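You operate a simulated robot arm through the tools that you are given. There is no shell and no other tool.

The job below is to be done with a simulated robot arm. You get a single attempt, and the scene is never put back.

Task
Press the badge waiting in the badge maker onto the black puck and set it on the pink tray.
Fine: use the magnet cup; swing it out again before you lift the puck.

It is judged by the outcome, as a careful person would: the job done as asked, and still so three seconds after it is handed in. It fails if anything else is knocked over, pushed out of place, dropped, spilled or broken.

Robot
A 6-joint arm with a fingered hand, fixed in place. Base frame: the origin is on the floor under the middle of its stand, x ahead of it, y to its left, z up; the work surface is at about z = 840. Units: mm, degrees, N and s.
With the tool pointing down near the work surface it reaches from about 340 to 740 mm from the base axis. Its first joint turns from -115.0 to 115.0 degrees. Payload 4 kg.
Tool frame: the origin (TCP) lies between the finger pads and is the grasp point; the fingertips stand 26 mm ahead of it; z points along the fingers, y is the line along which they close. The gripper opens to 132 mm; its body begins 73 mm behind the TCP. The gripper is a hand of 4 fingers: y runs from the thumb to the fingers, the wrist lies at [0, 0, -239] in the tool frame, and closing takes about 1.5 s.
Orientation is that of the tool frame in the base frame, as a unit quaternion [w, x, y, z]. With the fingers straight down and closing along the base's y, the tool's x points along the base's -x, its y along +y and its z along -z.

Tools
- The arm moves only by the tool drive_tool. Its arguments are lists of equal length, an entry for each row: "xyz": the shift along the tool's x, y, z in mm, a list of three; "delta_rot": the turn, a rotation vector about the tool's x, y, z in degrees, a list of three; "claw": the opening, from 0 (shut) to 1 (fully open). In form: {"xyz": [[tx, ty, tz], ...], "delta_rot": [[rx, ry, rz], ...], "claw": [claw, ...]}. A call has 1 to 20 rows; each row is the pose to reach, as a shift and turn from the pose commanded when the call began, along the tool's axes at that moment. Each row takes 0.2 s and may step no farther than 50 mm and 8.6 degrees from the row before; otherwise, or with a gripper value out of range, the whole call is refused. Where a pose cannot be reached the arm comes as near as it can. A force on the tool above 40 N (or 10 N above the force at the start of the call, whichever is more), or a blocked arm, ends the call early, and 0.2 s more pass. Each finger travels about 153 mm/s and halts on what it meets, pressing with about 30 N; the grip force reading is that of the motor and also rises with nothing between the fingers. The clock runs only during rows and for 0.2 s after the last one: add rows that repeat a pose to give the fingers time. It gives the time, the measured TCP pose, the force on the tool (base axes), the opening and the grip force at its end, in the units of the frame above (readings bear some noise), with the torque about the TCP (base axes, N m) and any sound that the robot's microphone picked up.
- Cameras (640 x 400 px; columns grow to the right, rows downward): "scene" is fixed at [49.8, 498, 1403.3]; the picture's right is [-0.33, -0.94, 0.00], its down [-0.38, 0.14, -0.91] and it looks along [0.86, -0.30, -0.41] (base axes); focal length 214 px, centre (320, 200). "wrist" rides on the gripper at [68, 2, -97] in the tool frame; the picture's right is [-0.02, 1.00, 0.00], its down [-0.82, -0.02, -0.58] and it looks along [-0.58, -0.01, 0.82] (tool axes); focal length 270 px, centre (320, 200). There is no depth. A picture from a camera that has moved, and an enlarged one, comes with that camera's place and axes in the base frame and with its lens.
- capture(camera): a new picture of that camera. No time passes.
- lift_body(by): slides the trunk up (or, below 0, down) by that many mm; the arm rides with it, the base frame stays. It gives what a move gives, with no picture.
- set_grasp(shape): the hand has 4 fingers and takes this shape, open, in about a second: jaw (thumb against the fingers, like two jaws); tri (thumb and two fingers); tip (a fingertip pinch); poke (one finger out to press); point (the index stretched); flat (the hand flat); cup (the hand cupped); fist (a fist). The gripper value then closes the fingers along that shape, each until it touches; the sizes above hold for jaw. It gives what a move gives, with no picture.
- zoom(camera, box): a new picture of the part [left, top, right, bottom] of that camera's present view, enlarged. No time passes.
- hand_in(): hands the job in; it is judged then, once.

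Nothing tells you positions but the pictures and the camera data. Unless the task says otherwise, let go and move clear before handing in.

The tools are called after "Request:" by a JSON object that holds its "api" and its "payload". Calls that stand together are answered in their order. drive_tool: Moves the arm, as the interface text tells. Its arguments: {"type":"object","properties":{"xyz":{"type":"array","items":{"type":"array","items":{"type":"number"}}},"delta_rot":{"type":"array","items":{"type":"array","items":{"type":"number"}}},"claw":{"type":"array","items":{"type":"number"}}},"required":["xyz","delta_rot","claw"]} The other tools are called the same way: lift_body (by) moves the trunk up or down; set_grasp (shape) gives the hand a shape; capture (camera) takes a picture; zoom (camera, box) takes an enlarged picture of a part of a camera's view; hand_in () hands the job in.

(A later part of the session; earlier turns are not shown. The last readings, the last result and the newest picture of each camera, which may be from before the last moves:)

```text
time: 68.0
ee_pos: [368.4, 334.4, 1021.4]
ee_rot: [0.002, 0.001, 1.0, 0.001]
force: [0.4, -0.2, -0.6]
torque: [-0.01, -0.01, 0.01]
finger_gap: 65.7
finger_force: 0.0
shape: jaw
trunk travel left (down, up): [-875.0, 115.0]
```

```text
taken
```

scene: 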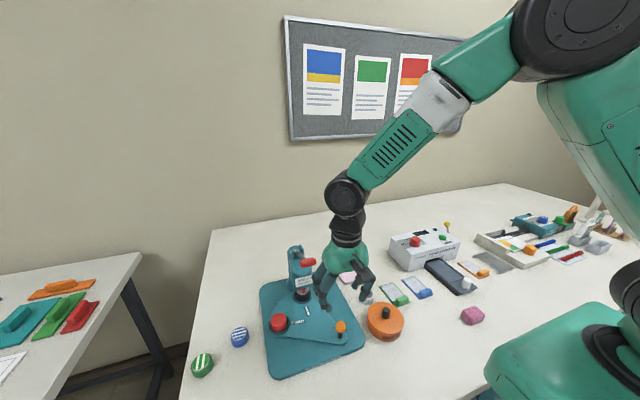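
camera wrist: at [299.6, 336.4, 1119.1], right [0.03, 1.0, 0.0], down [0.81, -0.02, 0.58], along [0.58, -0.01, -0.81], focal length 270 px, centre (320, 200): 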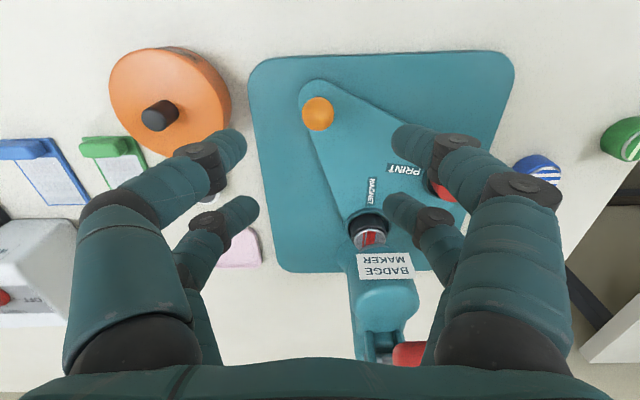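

The knob is centred under the hand. I'll descend and cage it as before.

Request:
{"api": "drive_tool", "payload": {"xyz": [[0, -0.5, 30], [0, -0.5, 60], [0, -0.5, 85], [0, -0.5, 103], [0, -0.5, 117], [0, -0.5, 117], [0, -0.5, 117], [0, -0.5, 117], [0, -0.5, 117], [0, -0.5, 117], [0, -0.5, 117], [0, -0.5, 117]], "delta_rot": [[0, 0, 0], [0, 0, 0], [0, 0, 0], [0, 0, 0], [0, 0, 0], [0, 0, 0], [0, 0, 0], [0, 0, 0], [0, 0, 0], [0, 0, 0], [0, 0, 0], [0, 0, 0]], "claw": [0.5, 0.5, 0.5, 0.5, 0.5, 0.45, 0.35, 0.27, 0.2, 0.14, 0.1, 0.1]}}

Request:
{"api": "capture", "payload": {"camera": "wrist"}}

Request:
{"api": "zoom", "payload": {"camera": "scene", "box": [240, 230, 400, 380]}}

```text
time: 70.6
ee_pos: [368.2, 334.7, 905.0]
ee_rot: [0.001, 0.0, 1.0, 0.001]
force: [-0.3, -0.5, -0.1]
torque: [0.02, 0.0, -0.03]
finger_gap: 13.6
finger_force: 0.0
shape: jaw
trunk travel left (down, up): [-875.0, 115.0]
```

```text
taken
camera wrist: at [299.6, 335.7, 1002.9], right [0.03, 1.0, 0.0], down [0.81, -0.02, 0.58], along [0.58, -0.01, -0.81], focal length 270 px, centre (320, 200)
```

wrist: 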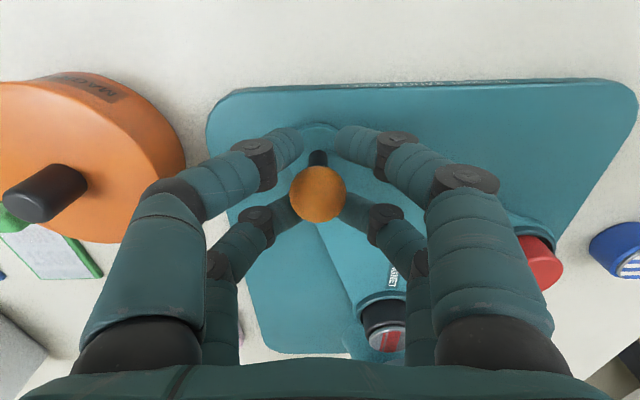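

```text
2.67 times, centred on (320, 305) of scene
camera zoom: at [49.8, 498.0, 1403.3], right [-0.33, -0.94, 0.0], down [-0.38, 0.14, -0.91], along [0.86, -0.3, -0.41], focal length 572 px, centre (320, -80)
```

zoom: 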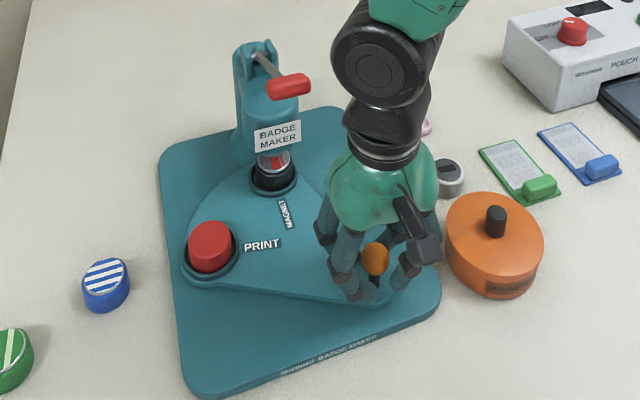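

The knob is caged again. I'll take it back along the arc, first to about two-thirds, checking that the puck rides along properly.

Request:
{"api": "drive_tool", "payload": {"xyz": [[4.4, 6.4, 0], [8.4, 13.4, 0], [11.8, 20.7, 0], [14.5, 28.4, 0], [16.5, 36.2, 0], [17.8, 44.1, 0], [18.4, 52.2, 0], [18.4, 60.2, 0], [17.6, 68.3, 0], [16.1, 76.2, 0], [16.1, 76.2, 0]], "delta_rot": [[0, 0, 0], [0, 0, 0], [0, 0, 0], [0, 0, 0], [0, 0, 0], [0, 0, 0], [0, 0, 0], [0, 0, 0], [0, 0, 0], [0, 0, 0], [0, 0, 0]], "claw": [0.1, 0.1, 0.1, 0.1, 0.1, 0.1, 0.1, 0.1, 0.1, 0.1, 0.1]}}

Request:
{"api": "capture", "payload": {"camera": "wrist"}}

Request:
{"api": "zoom", "payload": {"camera": "scene", "box": [240, 230, 400, 380]}}

```text
time: 73.0
ee_pos: [351.1, 410.4, 906.6]
ee_rot: [0.002, 0.0, 1.0, 0.0]
force: [-11.0, 0.7, -0.2]
torque: [-0.01, 0.08, -0.2]
finger_gap: 13.1
finger_force: 0.0
shape: jaw
trunk travel left (down, up): [-875.0, 115.0]
```

```text
taken
camera wrist: at [282.0, 412.8, 1003.4], right [0.03, 1.0, 0.0], down [0.81, -0.02, 0.58], along [0.58, -0.01, -0.81], focal length 270 px, centre (320, 200)
```

wrist: 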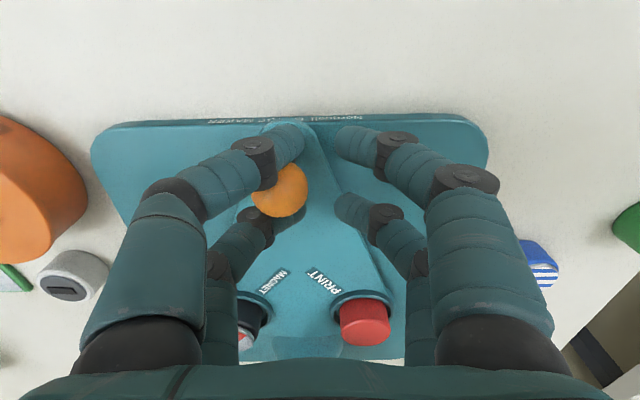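

```text
2.67 times, centred on (320, 305) of scene
camera zoom: at [49.8, 498.0, 1403.3], right [-0.33, -0.94, 0.0], down [-0.38, 0.14, -0.91], along [0.86, -0.3, -0.41], focal length 572 px, centre (320, -80)
```

zoom: 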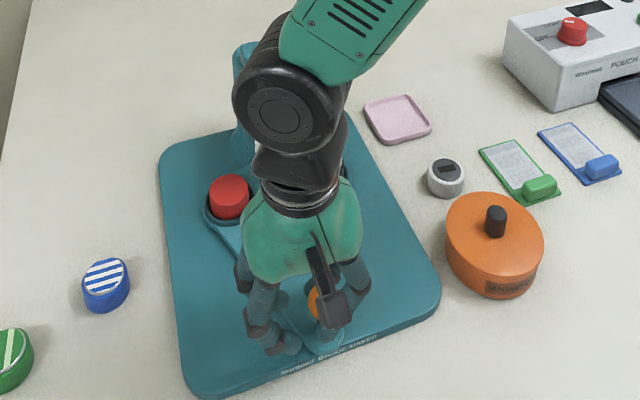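

The plate is following, with the ball riding about 18 mm behind in the finger groove and some side force. I'll keep the hand's x matched to the ball's actual arc to relieve that and continue.

Request:
{"api": "drive_tool", "payload": {"xyz": [[1.7, 3, 0], [1.7, 6.5, 0], [0.8, 12.9, 0], [-0.5, 19.2, 0], [-2.3, 25.4, 0], [-4.5, 31.5, 0], [-7.1, 37.4, 0], [-7.1, 37.4, 0]], "delta_rot": [[0, 0, 0], [0, 0, 0], [0, 0, 0], [0, 0, 0], [0, 0, 0], [0, 0, 0], [0, 0, 0], [0, 0, 0]], "claw": [0.1, 0.1, 0.1, 0.1, 0.1, 0.1, 0.1, 0.1]}}

Request:
{"api": "capture", "payload": {"camera": "wrist"}}

Request:
{"api": "zoom", "payload": {"camera": "scene", "box": [240, 230, 400, 380]}}

```text
time: 74.8
ee_pos: [358.5, 448.1, 906.4]
ee_rot: [0.002, 0.0, 1.0, 0.001]
force: [-8.2, 3.2, -1.6]
torque: [0.0, 0.03, -0.21]
finger_gap: 12.6
finger_force: 0.0
shape: jaw
trunk travel left (down, up): [-875.0, 115.0]
```

```text
taken
camera wrist: at [289.9, 450.8, 1003.5], right [0.03, 1.0, 0.0], down [0.81, -0.02, 0.58], along [0.58, -0.01, -0.81], focal length 270 px, centre (320, 200)
```

wrist: 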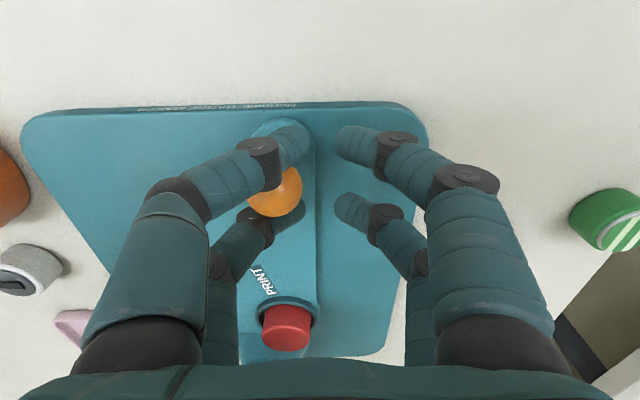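

```text
2.67 times, centred on (320, 305) of scene
camera zoom: at [49.8, 498.0, 1403.3], right [-0.33, -0.94, 0.0], down [-0.38, 0.14, -0.91], along [0.86, -0.3, -0.41], focal length 572 px, centre (320, -80)
```

zoom: 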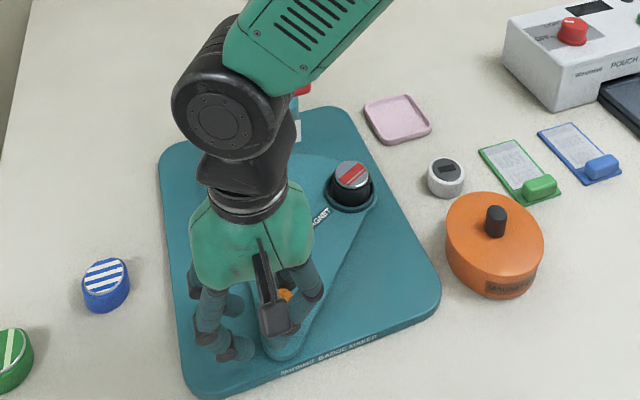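

The magnet cup with the badged puck is swinging out nicely. I'll finish the last 15° back to its starting position.

Request:
{"api": "drive_tool", "payload": {"xyz": [[-1, 4, 0], [-2.1, 8, 0], [-5.5, 13.4, 0], [-8.3, 17.3, 0], [-10.9, 20.6, 0], [-10.9, 20.6, 0]], "delta_rot": [[0, 0, 0], [0, 0, 0], [0, 0, 0], [0, 0, 0], [0, 0, 0], [0, 0, 0]], "claw": [0.1, 0.1, 0.1, 0.1, 0.1, 0.1]}}

Request:
{"api": "capture", "payload": {"camera": "wrist"}}

Request:
{"api": "zoom", "payload": {"camera": "scene", "box": [280, 270, 360, 320]}}

```text
time: 76.2
ee_pos: [369.2, 467.9, 905.6]
ee_rot: [0.001, 0.0, 1.0, 0.001]
force: [-3.7, 3.1, 0.3]
torque: [0.01, 0.04, -0.12]
finger_gap: 12.5
finger_force: 0.0
shape: jaw
trunk travel left (down, up): [-875.0, 115.0]
```

```text
taken
camera wrist: at [300.6, 471.3, 1003.1], right [0.03, 1.0, 0.0], down [0.81, -0.02, 0.58], along [0.58, -0.01, -0.81], focal length 270 px, centre (320, 200)
```

wrist: 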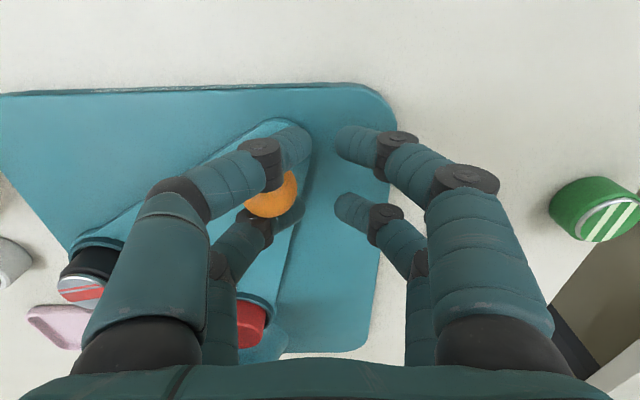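

```text
8.00 times, centred on (320, 295) of scene
camera zoom: at [49.8, 498.0, 1403.3], right [-0.33, -0.94, 0.0], down [-0.38, 0.14, -0.91], along [0.86, -0.3, -0.41], focal length 1716 px, centre (320, -560)
```

zoom: 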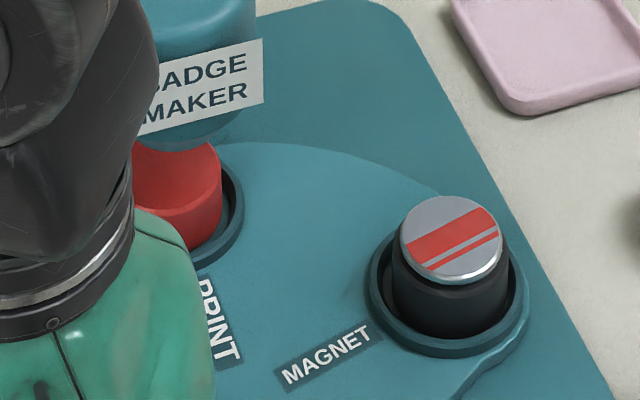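

It's within about 2° of its original position. I'll push the last few millimetres so it rests fully swung out.

Request:
{"api": "drive_tool", "payload": {"xyz": [[-1, 1.2, 0], [-2, 2.4, 0], [-2.6, 3.4, 0], [-2.6, 3.4, 0]], "delta_rot": [[0, 0, 0], [0, 0, 0], [0, 0, 0], [0, 0, 0]], "claw": [0.1, 0.1, 0.1, 0.1]}}

Request:
{"api": "zoom", "payload": {"camera": "scene", "box": [280, 270, 360, 320]}}

```text
time: 77.2
ee_pos: [372.7, 472.3, 904.5]
ee_rot: [0.002, 0.0, 1.0, 0.001]
force: [-6.7, 4.0, 0.8]
torque: [0.01, 0.05, -0.22]
finger_gap: 12.5
finger_force: 0.1
shape: jaw
trunk travel left (down, up): [-875.0, 115.0]
```

```text
8.00 times, centred on (320, 295) of scene
camera zoom: at [49.8, 498.0, 1403.3], right [-0.33, -0.94, 0.0], down [-0.38, 0.14, -0.91], along [0.86, -0.3, -0.41], focal length 1716 px, centre (320, -560)
```

zoom: 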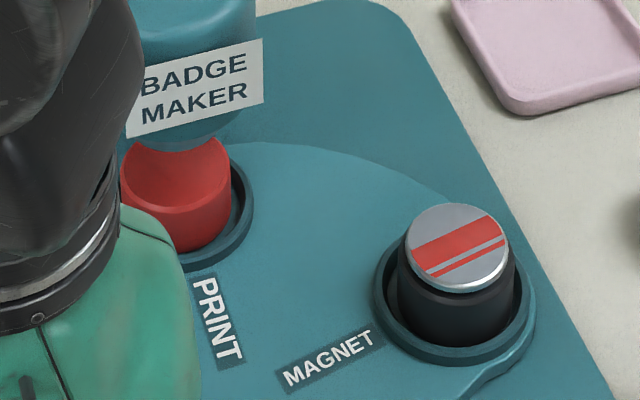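

The cup is back exactly at its original swung-out position. I'll recentre the hand on the knob, open, and rise clear.

Request:
{"api": "drive_tool", "payload": {"xyz": [[0.7, -4, 0], [1, -9, 0], [1, -14, 0], [1, -14, 0], [1, -14, 0], [1, -14, 0], [1, -14, 0], [1, -14, -8], [1, -14, -25], [1, -14, -55], [1, -14, -95], [1, -14, -140], [1, -14, -185], [1, -14, -220]], "delta_rot": [[0, 0, 0], [0, 0, 0], [0, 0, 0], [0, 0, 0], [0, 0, 0], [0, 0, 0], [0, 0, 0], [0, 0, 0], [0, 0, 0], [0, 0, 0], [0, 0, 0], [0, 0, 0], [0, 0, 0], [0, 0, 0]], "claw": [0.1, 0.1, 0.12, 0.2, 0.3, 0.4, 0.45, 0.45, 0.45, 0.45, 0.45, 0.45, 0.45, 0.45]}}

Request:
{"api": "capture", "payload": {"camera": "wrist"}}

Request:
{"api": "zoom", "payload": {"camera": "scene", "box": [240, 230, 400, 390]}}

```text
time: 78.7
ee_pos: [363.8, 462.6, 907.8]
ee_rot: [0.0, 0.002, 1.0, 0.001]
force: [-27.7, 14.7, 6.5]
torque: [-0.01, 0.33, -1.0]
finger_gap: 49.3
finger_force: 0.2
shape: jaw
trunk travel left (down, up): [-875.0, 115.0]
stopped in row 7: the force on the tool passed its limit at 42 N (the readings are from after the stop); the commanded pose is now the measured one
```

```text
taken
camera wrist: at [295.3, 464.1, 1004.7], right [0.03, 1.0, 0.0], down [0.82, -0.03, 0.58], along [0.58, -0.01, -0.82], focal length 270 px, centre (320, 200)
```

wrist: 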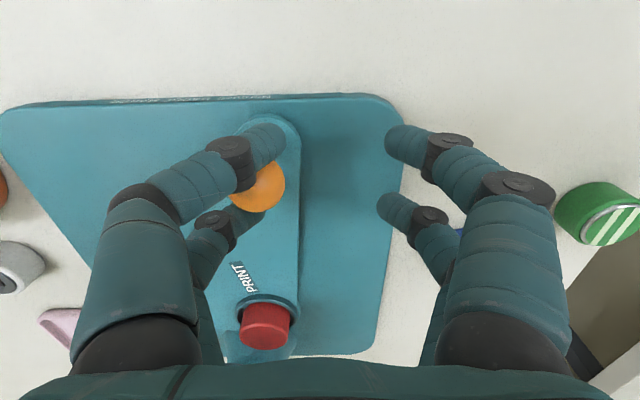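

```text
2.50 times, centred on (320, 310) of scene
camera zoom: at [49.8, 498.0, 1403.3], right [-0.33, -0.94, 0.0], down [-0.38, 0.14, -0.91], along [0.86, -0.3, -0.41], focal length 536 px, centre (320, -75)
```

zoom: 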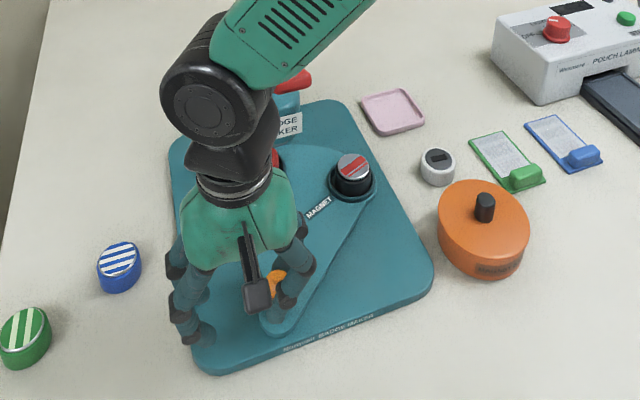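

While opening, the ball stuck in the gap between two fingers and the plate was dragged back about 10°, stopping on force. Nothing has come out of place; I'll relieve the side force with small moves before lifting straight off.

Request:
{"api": "drive_tool", "payload": {"xyz": [[1, 0.5, 0], [2, 1, 0], [2, 1, 0]], "delta_rot": [[0, 0, 0], [0, 0, 0], [0, 0, 0]], "claw": [0.4, 0.4, 0.4]}}

Request:
{"api": "zoom", "payload": {"camera": "wrist", "box": [180, 110, 320, 260]}}

```text
time: 79.5
ee_pos: [364.8, 461.8, 907.5]
ee_rot: [0.001, 0.001, 1.0, 0.001]
force: [-25.1, 13.4, 5.9]
torque: [-0.02, 0.33, -0.81]
finger_gap: 44.9
finger_force: 0.1
shape: jaw
trunk travel left (down, up): [-875.0, 115.0]
```

```text
2.67 times, centred on (250, 185) of wrist
camera zoom: at [295.9, 463.8, 1004.3], right [0.03, 1.0, 0.0], down [0.81, -0.02, 0.58], along [0.58, -0.01, -0.81], focal length 721 px, centre (507, 240)
```

zoom: 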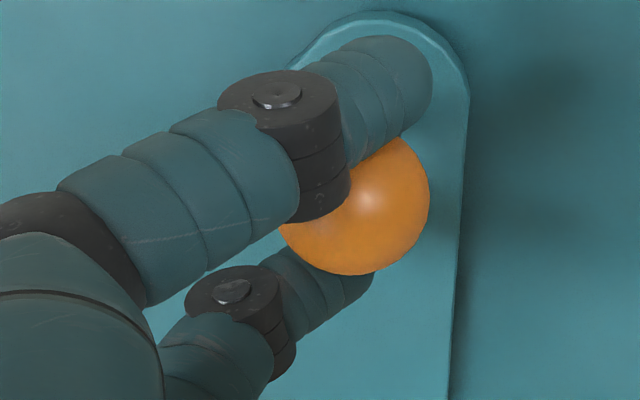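

Request:
{"api": "drive_tool", "payload": {"xyz": [[2, 0, 0], [4, 0, 0], [4, 0, 0]], "delta_rot": [[0, 0, 0], [0, 0, 0], [0, 0, 0]], "claw": [0.4, 0.4, 0.4]}}

Request:
{"api": "zoom", "payload": {"camera": "wrist", "box": [180, 110, 320, 260]}}

```text
time: 80.3
ee_pos: [360.6, 460.7, 907.3]
ee_rot: [0.002, 0.001, 1.0, 0.0]
force: [-17.0, 8.5, 4.1]
torque: [-0.06, 0.22, -0.57]
finger_gap: 46.7
finger_force: 0.1
shape: jaw
trunk travel left (down, up): [-875.0, 115.0]
```

```text
2.67 times, centred on (250, 185) of wrist
camera zoom: at [293.3, 463.1, 1004.0], right [0.03, 1.0, 0.0], down [0.81, -0.02, 0.58], along [0.58, -0.01, -0.81], focal length 721 px, centre (507, 240)
```

zoom: 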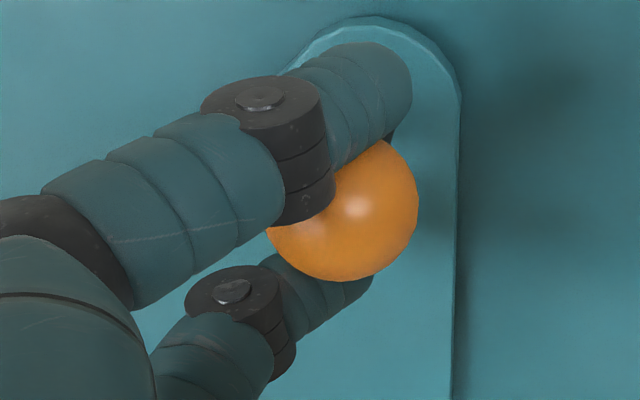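

The side force is dropping. I'll continue in the same direction until it's near zero.

Request:
{"api": "drive_tool", "payload": {"xyz": [[2, 1, 0], [4, 2, 0], [6, 3, 0], [6, 3, 0]], "delta_rot": [[0, 0, 0], [0, 0, 0], [0, 0, 0], [0, 0, 0]], "claw": [0.4, 0.4, 0.4, 0.4]}}

Request:
{"api": "capture", "payload": {"camera": "wrist"}}

Request:
{"api": "zoom", "payload": {"camera": "scene", "box": [240, 230, 400, 390]}}

```text
time: 81.3
ee_pos: [358.1, 462.4, 905.0]
ee_rot: [0.001, 0.001, 1.0, 0.001]
force: [-0.1, 0.7, -0.6]
torque: [0.02, 0.04, -0.01]
finger_gap: 52.2
finger_force: 0.0
shape: jaw
trunk travel left (down, up): [-875.0, 115.0]
```

```text
taken
camera wrist: at [289.6, 465.4, 1003.2], right [0.03, 1.0, 0.0], down [0.82, -0.02, 0.58], along [0.58, -0.01, -0.82], focal length 270 px, centre (320, 200)
```

wrist: 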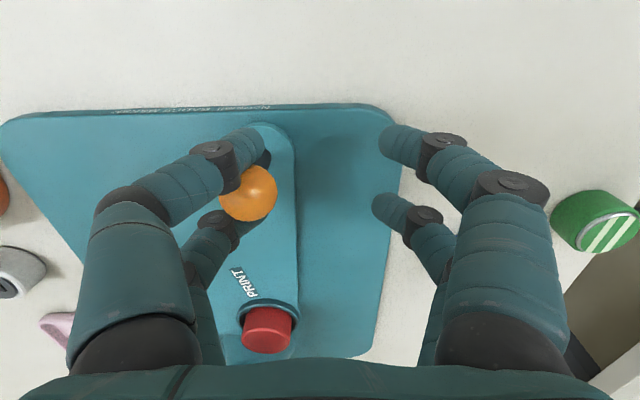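

```text
2.50 times, centred on (320, 310) of scene
camera zoom: at [49.8, 498.0, 1403.3], right [-0.33, -0.94, 0.0], down [-0.38, 0.14, -0.91], along [0.86, -0.3, -0.41], focal length 536 px, centre (320, -75)
```

zoom: 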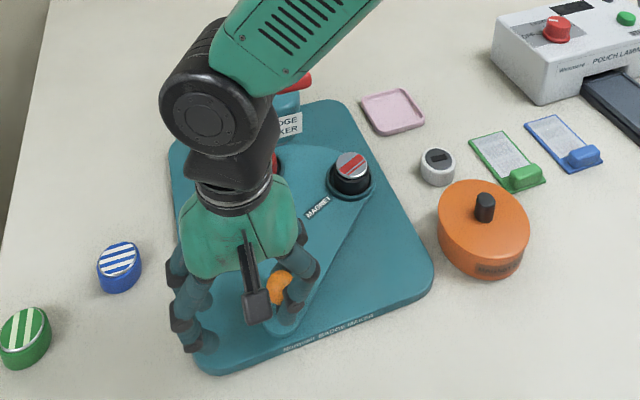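

The force is back to zero and the base hasn't moved. I'll lift the hand straight up off the knob, watching the force.

Request:
{"api": "drive_tool", "payload": {"xyz": [[0, 0, -5], [0, 0, -12], [0, 0, -22], [0, 0, -35], [0, 0, -35]], "delta_rot": [[0, 0, 0], [0, 0, 0], [0, 0, 0], [0, 0, 0], [0, 0, 0]], "claw": [0.4, 0.4, 0.4, 0.4, 0.4]}}

Request:
{"api": "capture", "payload": {"camera": "wrist"}}

```text
time: 82.5
ee_pos: [356.0, 464.4, 941.0]
ee_rot: [0.0, 0.001, 1.0, 0.001]
force: [-0.1, 0.2, -0.7]
torque: [-0.01, 0.0, -0.01]
finger_gap: 53.2
finger_force: 0.1
shape: jaw
trunk travel left (down, up): [-875.0, 115.0]
```

```text
taken
camera wrist: at [288.5, 466.1, 1038.8], right [0.03, 1.0, 0.0], down [0.82, -0.02, 0.58], along [0.58, -0.01, -0.82], focal length 270 px, centre (320, 200)
```

wrist: 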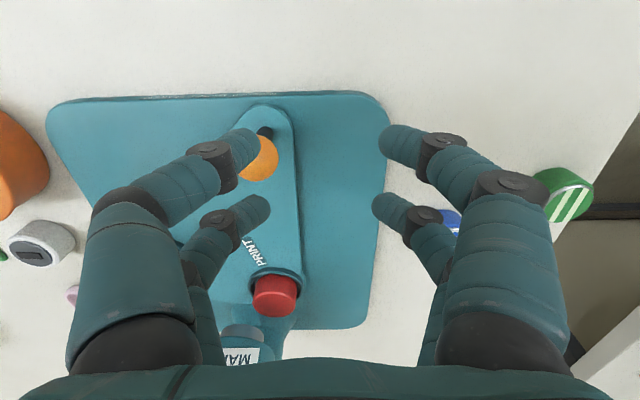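

The hand is free of the knob. To set the plate back to its stop I'll push the ball with the outside of the fully closed fingers instead, so nothing can trap it.

Request:
{"api": "drive_tool", "payload": {"xyz": [[0, 0, -30], [4, -12, -60], [9, -26, -60], [14, -40, -60], [19, -54, -60], [24, -68, -60], [28.4, -80.2, -60], [28.4, -80.2, -60], [28.4, -80.2, -60]], "delta_rot": [[0, 0, -8.1], [0, 0, -16.3], [0, 0, -24.4], [0, 0, -32.6], [0, 0, -40.7], [0, 0, -48.9], [0, 0, -57], [0, 0, -57], [0, 0, -57]], "claw": [0.35, 0.28, 0.2, 0.12, 0.05, 0, 0, 0, 0]}}

Request:
{"api": "capture", "payload": {"camera": "wrist"}}

Request:
{"api": "zoom", "payload": {"camera": "scene", "box": [240, 230, 400, 390]}}

```text
time: 84.5
ee_pos: [328.5, 382.5, 1000.8]
ee_rot: [0.001, -0.476, 0.88, 0.001]
force: [0.0, 0.8, 0.3]
torque: [0.0, 0.0, 0.01]
finger_gap: 0.1
finger_force: 30.1
shape: jaw
trunk travel left (down, up): [-875.0, 115.0]
```

```text
taken
camera wrist: at [290.2, 326.8, 1098.1], right [-0.82, 0.57, 0.0], down [0.46, 0.67, 0.58], along [0.33, 0.48, -0.81], focal length 270 px, centre (320, 200)
```

wrist: 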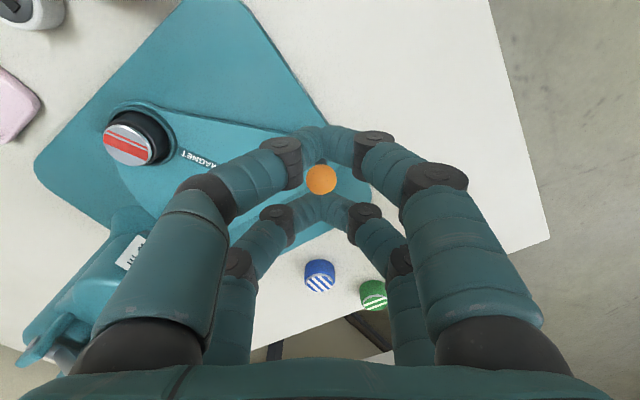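

```text
2.50 times, centred on (320, 310) of scene
camera zoom: at [49.8, 498.0, 1403.3], right [-0.33, -0.94, 0.0], down [-0.38, 0.14, -0.91], along [0.86, -0.3, -0.41], focal length 536 px, centre (320, -75)
```

zoom: 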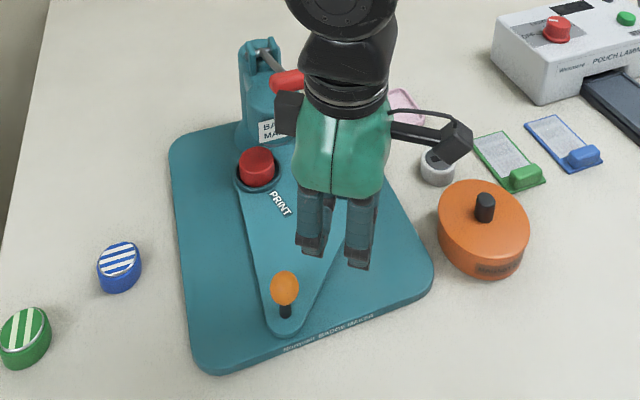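

The ball lines up exactly ahead of the closed fingers. I'll back off 5 mm, descend to knob height and check.

Request:
{"api": "drive_tool", "payload": {"xyz": [[5, 0, 20], [5, 0, 45], [5, 0, 70], [5, 0, 95], [5, 0, 95]], "delta_rot": [[0, 0, 0], [0, 0, 0], [0, 0, 0], [0, 0, 0], [0, 0, 0]], "claw": [0, 0, 0, 0, 0]}}

Request:
{"api": "zoom", "payload": {"camera": "wrist", "box": [220, 100, 420, 280]}}

Request:
{"api": "zoom", "payload": {"camera": "scene", "box": [240, 230, 400, 390]}}

```text
time: 85.7
ee_pos: [328.0, 379.4, 904.3]
ee_rot: [0.001, -0.476, 0.88, 0.001]
force: [0.1, 0.1, 0.8]
torque: [0.01, -0.02, 0.0]
finger_gap: 0.3
finger_force: 29.9
shape: jaw
trunk travel left (down, up): [-875.0, 115.0]
```

```text
2.22 times, centred on (320, 190) of wrist
camera zoom: at [288.1, 323.3, 1002.8], right [-0.82, 0.57, 0.0], down [0.46, 0.67, 0.58], along [0.33, 0.48, -0.81], focal length 601 px, centre (320, 222)
```

zoom: 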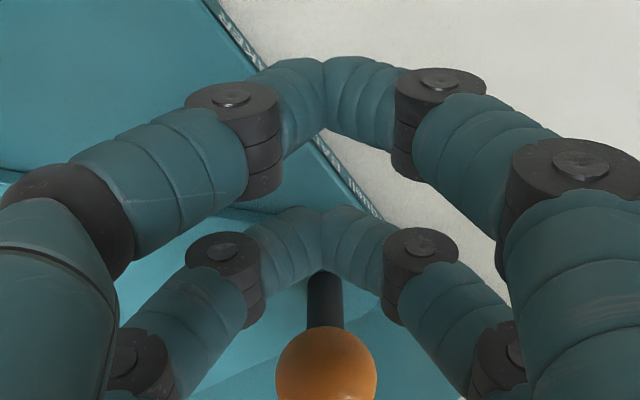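

```text
2.50 times, centred on (320, 310) of scene
camera zoom: at [49.8, 498.0, 1403.3], right [-0.33, -0.94, 0.0], down [-0.38, 0.14, -0.91], along [0.86, -0.3, -0.41], focal length 536 px, centre (320, -75)
```

zoom: 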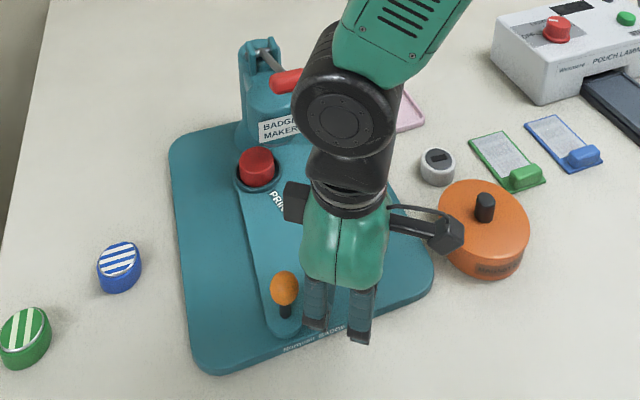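

The closed finger pair is squarely behind the knob. I'll push straight along the chord in small steps, back towards the original position.

Request:
{"api": "drive_tool", "payload": {"xyz": [[-4, 0, 0], [-8, 0, 0], [-12, 0, 0], [-16, 0, 0], [-20, 0, 0], [-24, 0, 0], [-27, 0, 0], [-27, 0, 0]], "delta_rot": [[0, 0, 0], [0, 0, 0], [0, 0, 0], [0, 0, 0], [0, 0, 0], [0, 0, 0], [0, 0, 0], [0, 0, 0]], "claw": [0, 0, 0, 0, 0, 0, 0, 0]}}

Request:
{"api": "zoom", "payload": {"camera": "scene", "box": [240, 230, 400, 390]}}

Request:
{"api": "zoom", "payload": {"camera": "scene", "box": [280, 270, 360, 320]}}

Request:
{"api": "capture", "payload": {"camera": "wrist"}}

```text
time: 87.5
ee_pos: [341.6, 402.0, 905.4]
ee_rot: [0.001, -0.476, 0.879, 0.0]
force: [0.7, -0.1, 0.2]
torque: [0.0, 0.02, 0.01]
finger_gap: 0.0
finger_force: 30.2
shape: jaw
trunk travel left (down, up): [-875.0, 115.0]
```

```text
2.50 times, centred on (320, 310) of scene
camera zoom: at [49.8, 498.0, 1403.3], right [-0.33, -0.94, 0.0], down [-0.38, 0.14, -0.91], along [0.86, -0.3, -0.41], focal length 536 px, centre (320, -75)
```

zoom: 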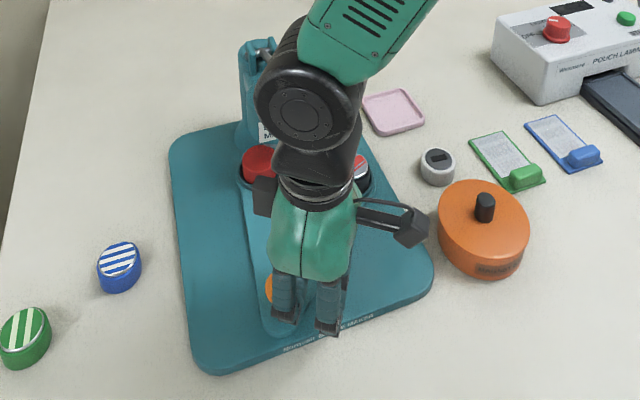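

```text
8.00 times, centred on (320, 295) of scene
camera zoom: at [49.8, 498.0, 1403.3], right [-0.33, -0.94, 0.0], down [-0.38, 0.14, -0.91], along [0.86, -0.3, -0.41], focal length 1716 px, centre (320, -560)
```

zoom: 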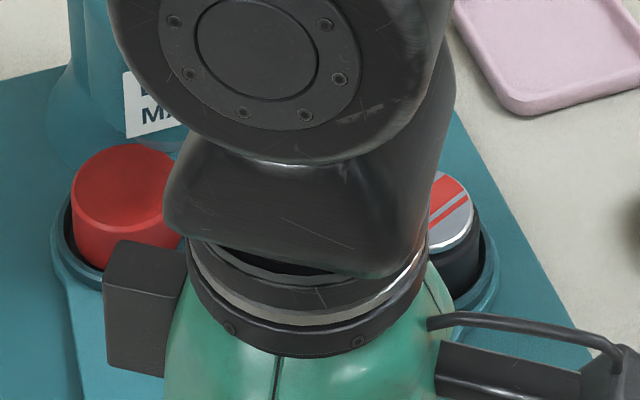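

```text
taken
camera wrist: at [301.7, 345.7, 1003.4], right [-0.82, 0.57, 0.0], down [0.46, 0.67, 0.58], along [0.33, 0.48, -0.81], focal length 270 px, centre (320, 200)
```

wrist: 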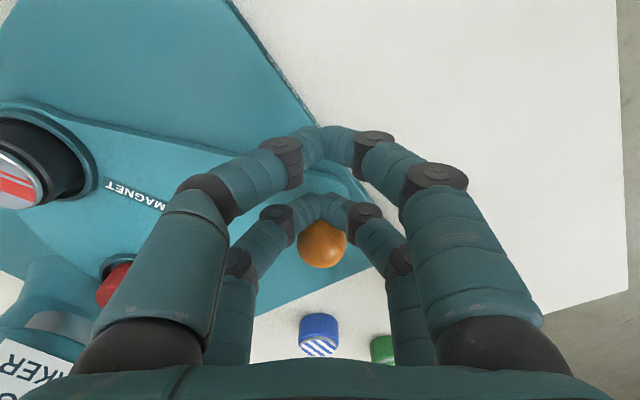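

The knob hasn't moved yet; the fingers are just reaching it. I'll continue pushing the remaining distance.

Request:
{"api": "drive_tool", "payload": {"xyz": [[-4, 0, 0], [-8, 0, 0], [-12, 0, 0], [-16, 0, 0], [-18, 0, 0], [-18, 0, 0]], "delta_rot": [[0, 0, 0], [0, 0, 0], [0, 0, 0], [0, 0, 0], [0, 0, 0], [0, 0, 0]], "claw": [0, 0, 0, 0, 0, 0]}}

Request:
{"api": "zoom", "payload": {"camera": "scene", "box": [280, 270, 360, 320]}}

Request:
{"api": "capture", "payload": {"camera": "wrist"}}

```text
time: 88.9
ee_pos: [350.2, 418.0, 905.0]
ee_rot: [0.001, -0.477, 0.879, 0.001]
force: [-0.8, 0.0, 0.6]
torque: [0.02, -0.02, -0.01]
finger_gap: 0.0
finger_force: 30.7
shape: jaw
trunk travel left (down, up): [-875.0, 115.0]
```

```text
8.00 times, centred on (320, 295) of scene
camera zoom: at [49.8, 498.0, 1403.3], right [-0.33, -0.94, 0.0], down [-0.38, 0.14, -0.91], along [0.86, -0.3, -0.41], focal length 1716 px, centre (320, -560)
```

zoom: 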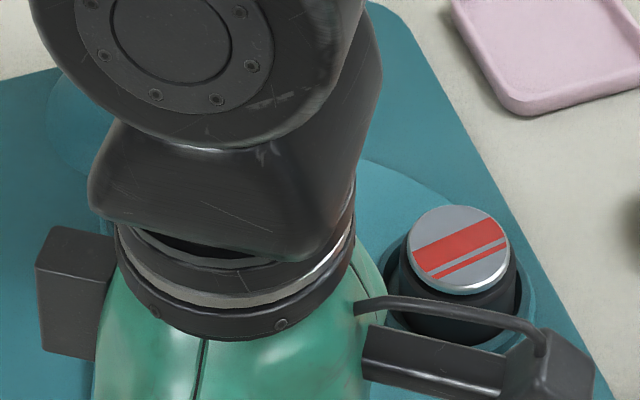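

```text
taken
camera wrist: at [312.0, 361.1, 1003.3], right [-0.82, 0.57, 0.0], down [0.46, 0.67, 0.58], along [0.33, 0.48, -0.81], focal length 270 px, centre (320, 200)
```

wrist: 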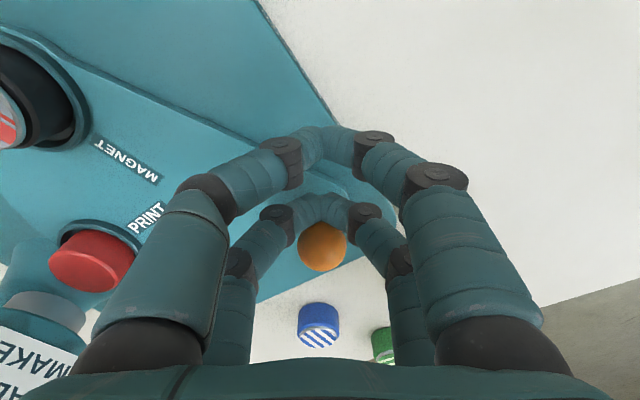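

The badge is back at the fully swung-out spot. I'll back straight away from the knob and rise.

Request:
{"api": "drive_tool", "payload": {"xyz": [[6, 0, 0], [14, 0, 0], [22, 0, 0], [24, 0, -20], [24, 0, -55], [24, 0, -100], [24, 0, -145], [24, 0, -190]], "delta_rot": [[0, 0, 0], [0, 0, 0], [0, 0, 0], [0, 0, 0], [0, 0, 0], [0, 0, 0], [0, 0, 0], [0, 0, 0]], "claw": [0, 0, 0, 0, 0, 0, 0, 0]}}

Request:
{"api": "zoom", "payload": {"camera": "scene", "box": [280, 270, 360, 320]}}

Request:
{"api": "capture", "payload": {"camera": "wrist"}}

Request:
{"api": "zoom", "payload": {"camera": "scene", "box": [240, 230, 400, 390]}}

```text
time: 90.7
ee_pos: [334.8, 395.8, 1096.4]
ee_rot: [0.001, -0.476, 0.88, 0.001]
force: [-0.3, -0.5, -0.6]
torque: [0.01, 0.0, 0.0]
finger_gap: 0.0
finger_force: 29.8
shape: jaw
trunk travel left (down, up): [-875.0, 115.0]
```

```text
8.00 times, centred on (320, 295) of scene
camera zoom: at [49.8, 498.0, 1403.3], right [-0.33, -0.94, 0.0], down [-0.38, 0.14, -0.91], along [0.86, -0.3, -0.41], focal length 1716 px, centre (320, -560)
```

zoom: 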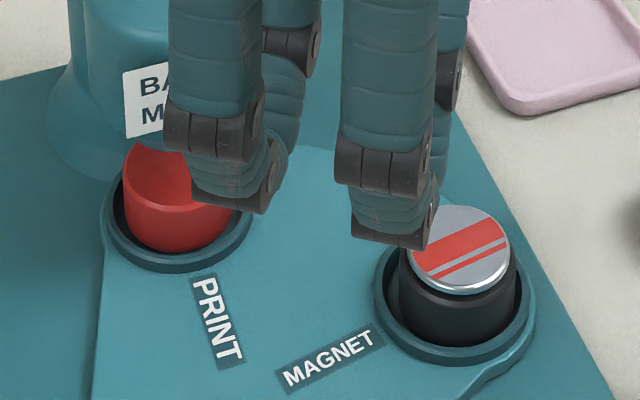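

```text
taken
camera wrist: at [297.3, 339.4, 1193.7], right [-0.82, 0.57, 0.0], down [0.46, 0.67, 0.58], along [0.33, 0.48, -0.81], focal length 270 px, centre (320, 200)
```

wrist: 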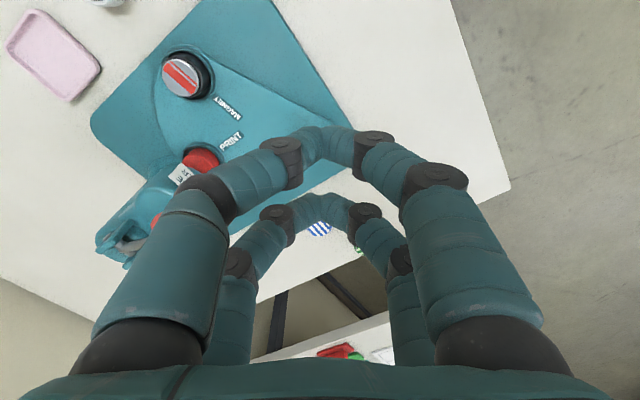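

```text
2.50 times, centred on (320, 310) of scene
camera zoom: at [49.8, 498.0, 1403.3], right [-0.33, -0.94, 0.0], down [-0.38, 0.14, -0.91], along [0.86, -0.3, -0.41], focal length 536 px, centre (320, -75)
```

zoom: 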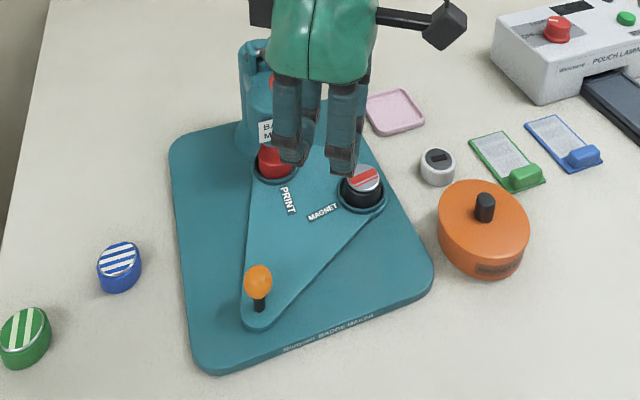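

The plate matches its original position exactly, with the badged puck swung out. Next I'll pick up the puck: I'll move to the -y side, open the hand part way and turn to yaw -45° as before.

Request:
{"api": "drive_tool", "payload": {"xyz": [[10, -34, 0], [20, -68, 0], [30, -102, 10], [39, -137, 35], [48.4, -171.2, 60], [48.4, -171.2, 60]], "delta_rot": [[0, 0, 2.4], [0, 0, 4.8], [0, 0, 7.2], [0, 0, 9.6], [0, 0, 12], [0, 0, 12]], "claw": [0.1, 0.2, 0.3, 0.4, 0.45, 0.45]}}

Request:
{"api": "capture", "payload": {"camera": "wrist"}}

Request:
{"api": "zoom", "payload": {"camera": "scene", "box": [320, 280, 352, 316]}}

```text
time: 92.1
ee_pos: [454.7, 261.9, 1034.1]
ee_rot: [0.001, -0.382, 0.924, 0.001]
force: [-0.4, -0.3, 0.3]
torque: [0.01, 0.0, 0.04]
finger_gap: 58.9
finger_force: 0.1
shape: jaw
trunk travel left (down, up): [-875.0, 115.0]
```

```text
taken
camera wrist: at [404.9, 215.2, 1132.1], right [-0.69, 0.73, 0.0], down [0.59, 0.56, 0.58], along [0.42, 0.4, -0.81], focal length 270 px, centre (320, 200)
```

wrist: 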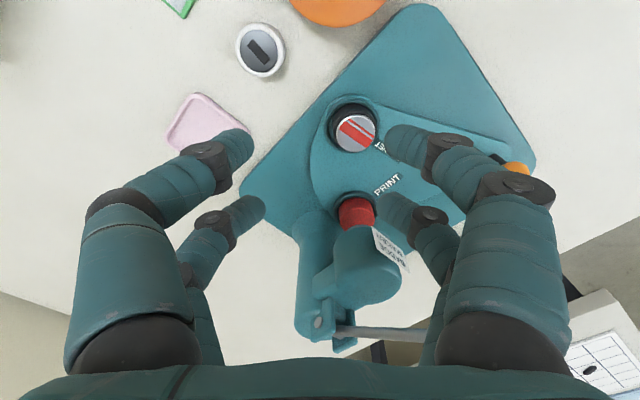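

```text
11.11 times, centred on (336, 298) of scene
camera zoom: at [49.8, 498.0, 1403.3], right [-0.33, -0.94, 0.0], down [-0.38, 0.14, -0.91], along [0.86, -0.3, -0.41], focal length 2383 px, centre (142, -889)
```

zoom: 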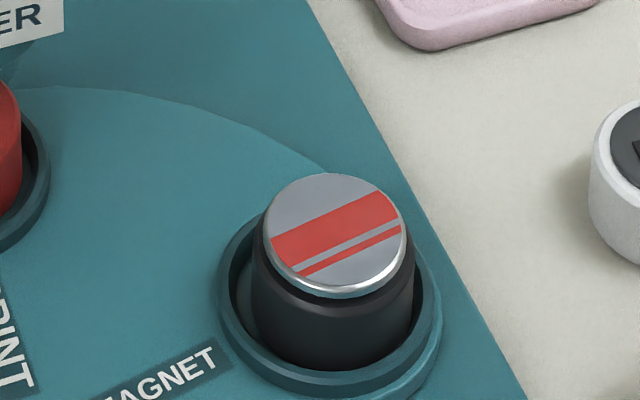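

The puck is at about (450, 306) in the cup, standing upright with its badge. I'll descend beside it, slide over it above badge height, and check before the final descent.

Request:
{"api": "drive_tool", "payload": {"xyz": [[0, 0, 35], [0, 0, 70], [0, 0, 100], [0, 0, 112], [-8, 9, 112], [-17, 19, 112], [-25, 28, 112], [-29.7, 33.3, 112], [-29.7, 33.3, 112]], "delta_rot": [[0, 0, 0], [0, 0, 0], [0, 0, 0], [0, 0, 0], [0, 0, 0], [0, 0, 0], [0, 0, 0], [0, 0, 0], [0, 0, 0]], "claw": [0.45, 0.45, 0.45, 0.45, 0.45, 0.45, 0.45, 0.45, 0.45]}}

Request:
{"api": "zoom", "payload": {"camera": "wrist", "box": [220, 80, 420, 260]}}

Request:
{"api": "zoom", "payload": {"camera": "scene", "box": [310, 270, 360, 320]}}

```text
time: 94.1
ee_pos: [450.8, 306.2, 922.6]
ee_rot: [0.0, -0.382, 0.924, 0.0]
force: [-1.0, 0.2, 0.4]
torque: [0.03, -0.02, 0.0]
finger_gap: 58.9
finger_force: 0.0
shape: jaw
trunk travel left (down, up): [-875.0, 115.0]
```

```text
2.22 times, centred on (320, 170) of wrist
camera zoom: at [402.1, 260.7, 1020.7], right [-0.69, 0.73, 0.0], down [0.59, 0.56, 0.58], along [0.42, 0.4, -0.81], focal length 601 px, centre (320, 267)
```

zoom: 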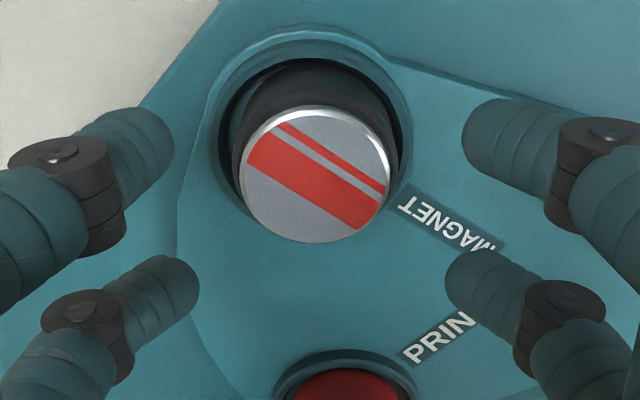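

```text
8.00 times, centred on (335, 295) of scene
camera zoom: at [49.8, 498.0, 1403.3], right [-0.33, -0.94, 0.0], down [-0.38, 0.14, -0.91], along [0.86, -0.3, -0.41], focal length 1716 px, centre (200, -560)
```

zoom: 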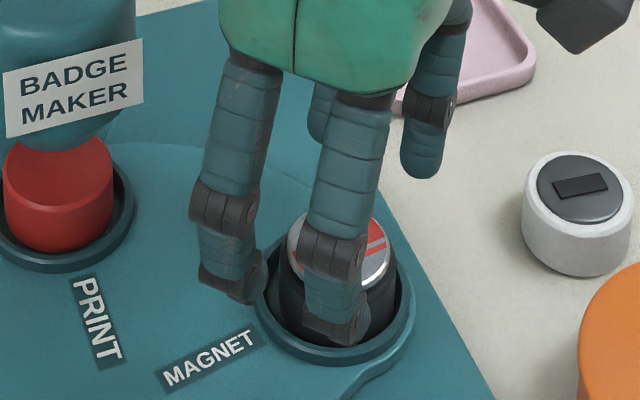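

The puck is centred under the open hand. I'll lower to about z=896.5 and close on its sides, below the badge.

Request:
{"api": "drive_tool", "payload": {"xyz": [[0.5, -0.3, 8], [0.5, -0.3, 17], [0.5, -0.3, 25.5], [0.5, -0.3, 25.5], [0.5, -0.3, 25.5], [0.5, -0.3, 25.5], [0.5, -0.3, 25.5], [0.5, -0.3, 25.5], [0.5, -0.3, 25.5], [0.5, -0.3, 25.5], [0.5, -0.3, 25.5], [0.5, -0.3, 25.5]], "delta_rot": [[0, 0, 0], [0, 0, 0], [0, 0, 0], [0, 0, 0], [0, 0, 0], [0, 0, 0], [0, 0, 0], [0, 0, 0], [0, 0, 0], [0, 0, 0], [0, 0, 0], [0, 0, 0]], "claw": [0.45, 0.45, 0.45, 0.45, 0.38, 0.32, 0.27, 0.22, 0.18, 0.14, 0.1, 0.1]}}

Request:
{"api": "zoom", "payload": {"camera": "wrist", "box": [220, 80, 420, 260]}}

Request:
{"api": "zoom", "payload": {"camera": "scene", "box": [310, 270, 360, 320]}}

```text
time: 96.7
ee_pos: [451.3, 306.5, 898.1]
ee_rot: [0.001, -0.381, 0.924, 0.001]
force: [0.1, -0.4, -0.3]
torque: [-0.03, -0.02, 0.0]
finger_gap: 18.8
finger_force: 29.8
shape: jaw
trunk travel left (down, up): [-875.0, 115.0]
```

```text
2.22 times, centred on (320, 170) of wrist
camera zoom: at [402.3, 260.3, 995.5], right [-0.69, 0.73, 0.0], down [0.59, 0.56, 0.58], along [0.42, 0.4, -0.81], focal length 601 px, centre (320, 267)
```

zoom: 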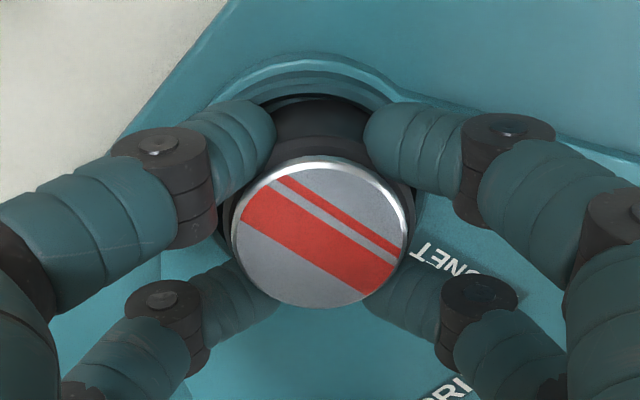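

```text
8.00 times, centred on (335, 295) of scene
camera zoom: at [49.8, 498.0, 1403.3], right [-0.33, -0.94, 0.0], down [-0.38, 0.14, -0.91], along [0.86, -0.3, -0.41], focal length 1716 px, centre (200, -560)
```

zoom: 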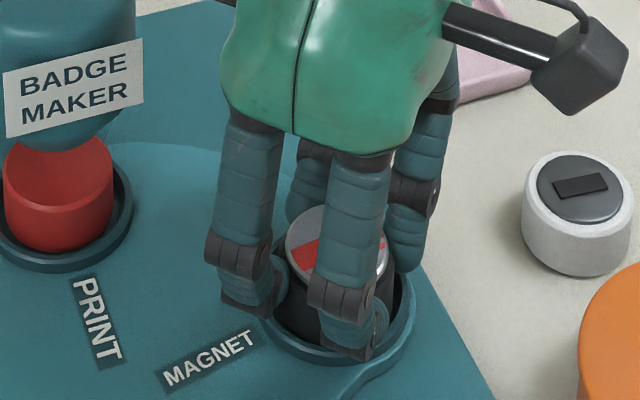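

The grip is firm at 30 N on the puck's body. I'll lift straight up out of the cup and check that the puck comes along.

Request:
{"api": "drive_tool", "payload": {"xyz": [[0, 0, -3], [0, 0, -7], [0, 0, -12], [0, 0, -18], [0, 0, -24], [0, 0, -24]], "delta_rot": [[0, 0, 0], [0, 0, 0], [0, 0, 0], [0, 0, 0], [0, 0, 0], [0, 0, 0]], "claw": [0.1, 0.1, 0.1, 0.1, 0.1, 0.1]}}

Request:
{"api": "zoom", "payload": {"camera": "scene", "box": [310, 270, 360, 320]}}

Request:
{"api": "zoom", "payload": {"camera": "wrist", "box": [220, 80, 420, 260]}}

```text
time: 98.1
ee_pos: [452.2, 305.1, 922.0]
ee_rot: [0.001, -0.382, 0.924, 0.001]
force: [0.3, 0.4, -1.4]
torque: [0.03, 0.01, 0.02]
finger_gap: 18.7
finger_force: 29.9
shape: jaw
trunk travel left (down, up): [-875.0, 115.0]
```

```text
8.00 times, centred on (335, 295) of scene
camera zoom: at [49.8, 498.0, 1403.3], right [-0.33, -0.94, 0.0], down [-0.38, 0.14, -0.91], along [0.86, -0.3, -0.41], focal length 1716 px, centre (200, -560)
```

zoom: 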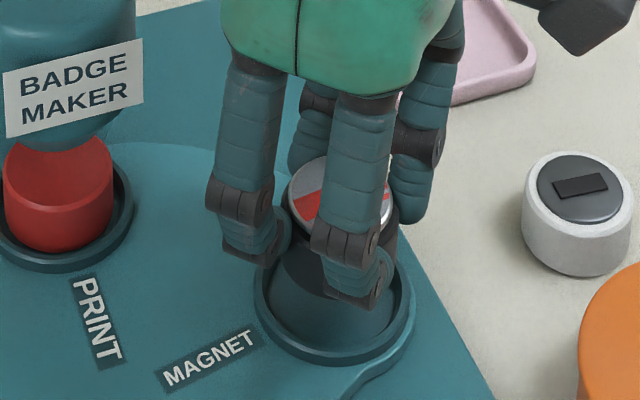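

```text
2.22 times, centred on (320, 170) of wrist
camera zoom: at [402.0, 260.0, 1019.8], right [-0.69, 0.73, 0.0], down [0.59, 0.56, 0.58], along [0.42, 0.4, -0.81], focal length 601 px, centre (320, 267)
```

zoom: 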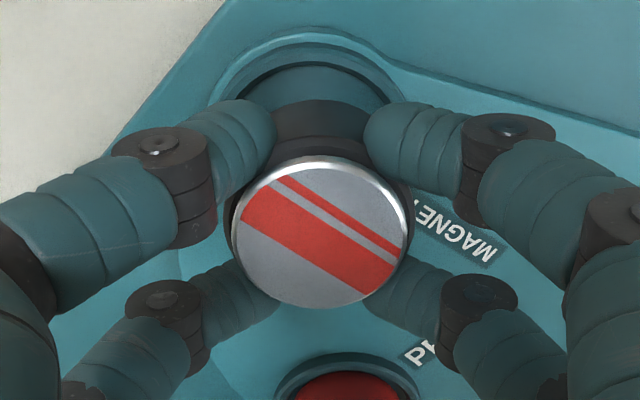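

The badged puck is out of the cup and held securely. I'll back away from the lever, rise, and carry it over the pink tray near (576, 203).

Request:
{"api": "drive_tool", "payload": {"xyz": [[8, -8, -3], [16, -16, -8], [24, -24, -20], [31, -31, -40], [31, -31, -65], [19.3, -63.3, -65], [7.5, -95.4, -65], [-4.2, -127.6, -65], [-15.9, -159.7, -65], [-15.9, -159.7, -65]], "delta_rot": [[0, 0, 0], [0, 0, 0], [0, 0, 0], [0, 0, 0], [0, 0, 0], [0, 0, 0], [0, 0, 0], [0, 0, 0], [0, 0, 0], [0, 0, 0]], "claw": [0.1, 0.1, 0.1, 0.1, 0.1, 0.1, 0.1, 0.1, 0.1, 0.1]}}

Request:
{"api": "capture", "payload": {"camera": "wrist"}}

Request:
{"api": "zoom", "payload": {"camera": "scene", "box": [300, 200, 420, 310]}}

```text
time: 100.3
ee_pos: [575.9, 204.0, 987.6]
ee_rot: [0.0, -0.382, 0.924, 0.002]
force: [0.4, -0.5, -0.8]
torque: [0.0, 0.02, -0.01]
finger_gap: 18.7
finger_force: 30.0
shape: jaw
trunk travel left (down, up): [-875.0, 115.0]
```

```text
taken
camera wrist: at [526.2, 157.3, 1084.8], right [-0.69, 0.73, 0.0], down [0.59, 0.56, 0.58], along [0.42, 0.4, -0.81], focal length 270 px, centre (320, 200)
```

wrist: 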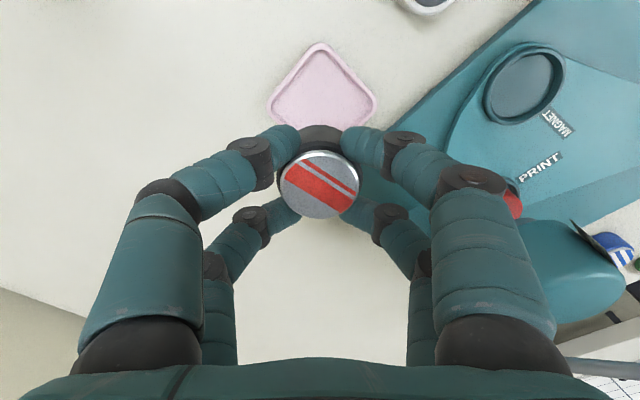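

```text
3.64 times, centred on (360, 255) of scene
camera zoom: at [49.8, 498.0, 1403.3], right [-0.33, -0.94, 0.0], down [-0.38, 0.14, -0.91], along [0.86, -0.3, -0.41], focal length 780 px, centre (174, 0)
```

zoom: 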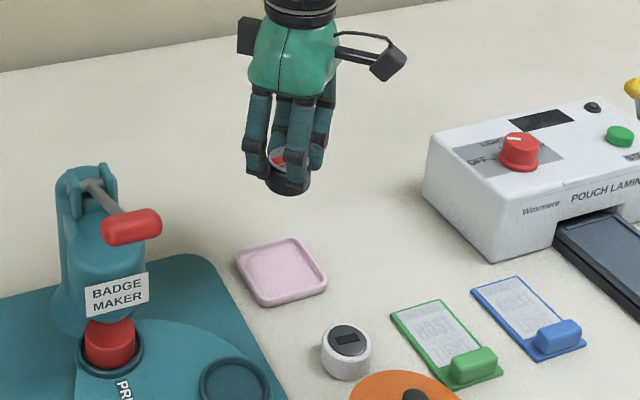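

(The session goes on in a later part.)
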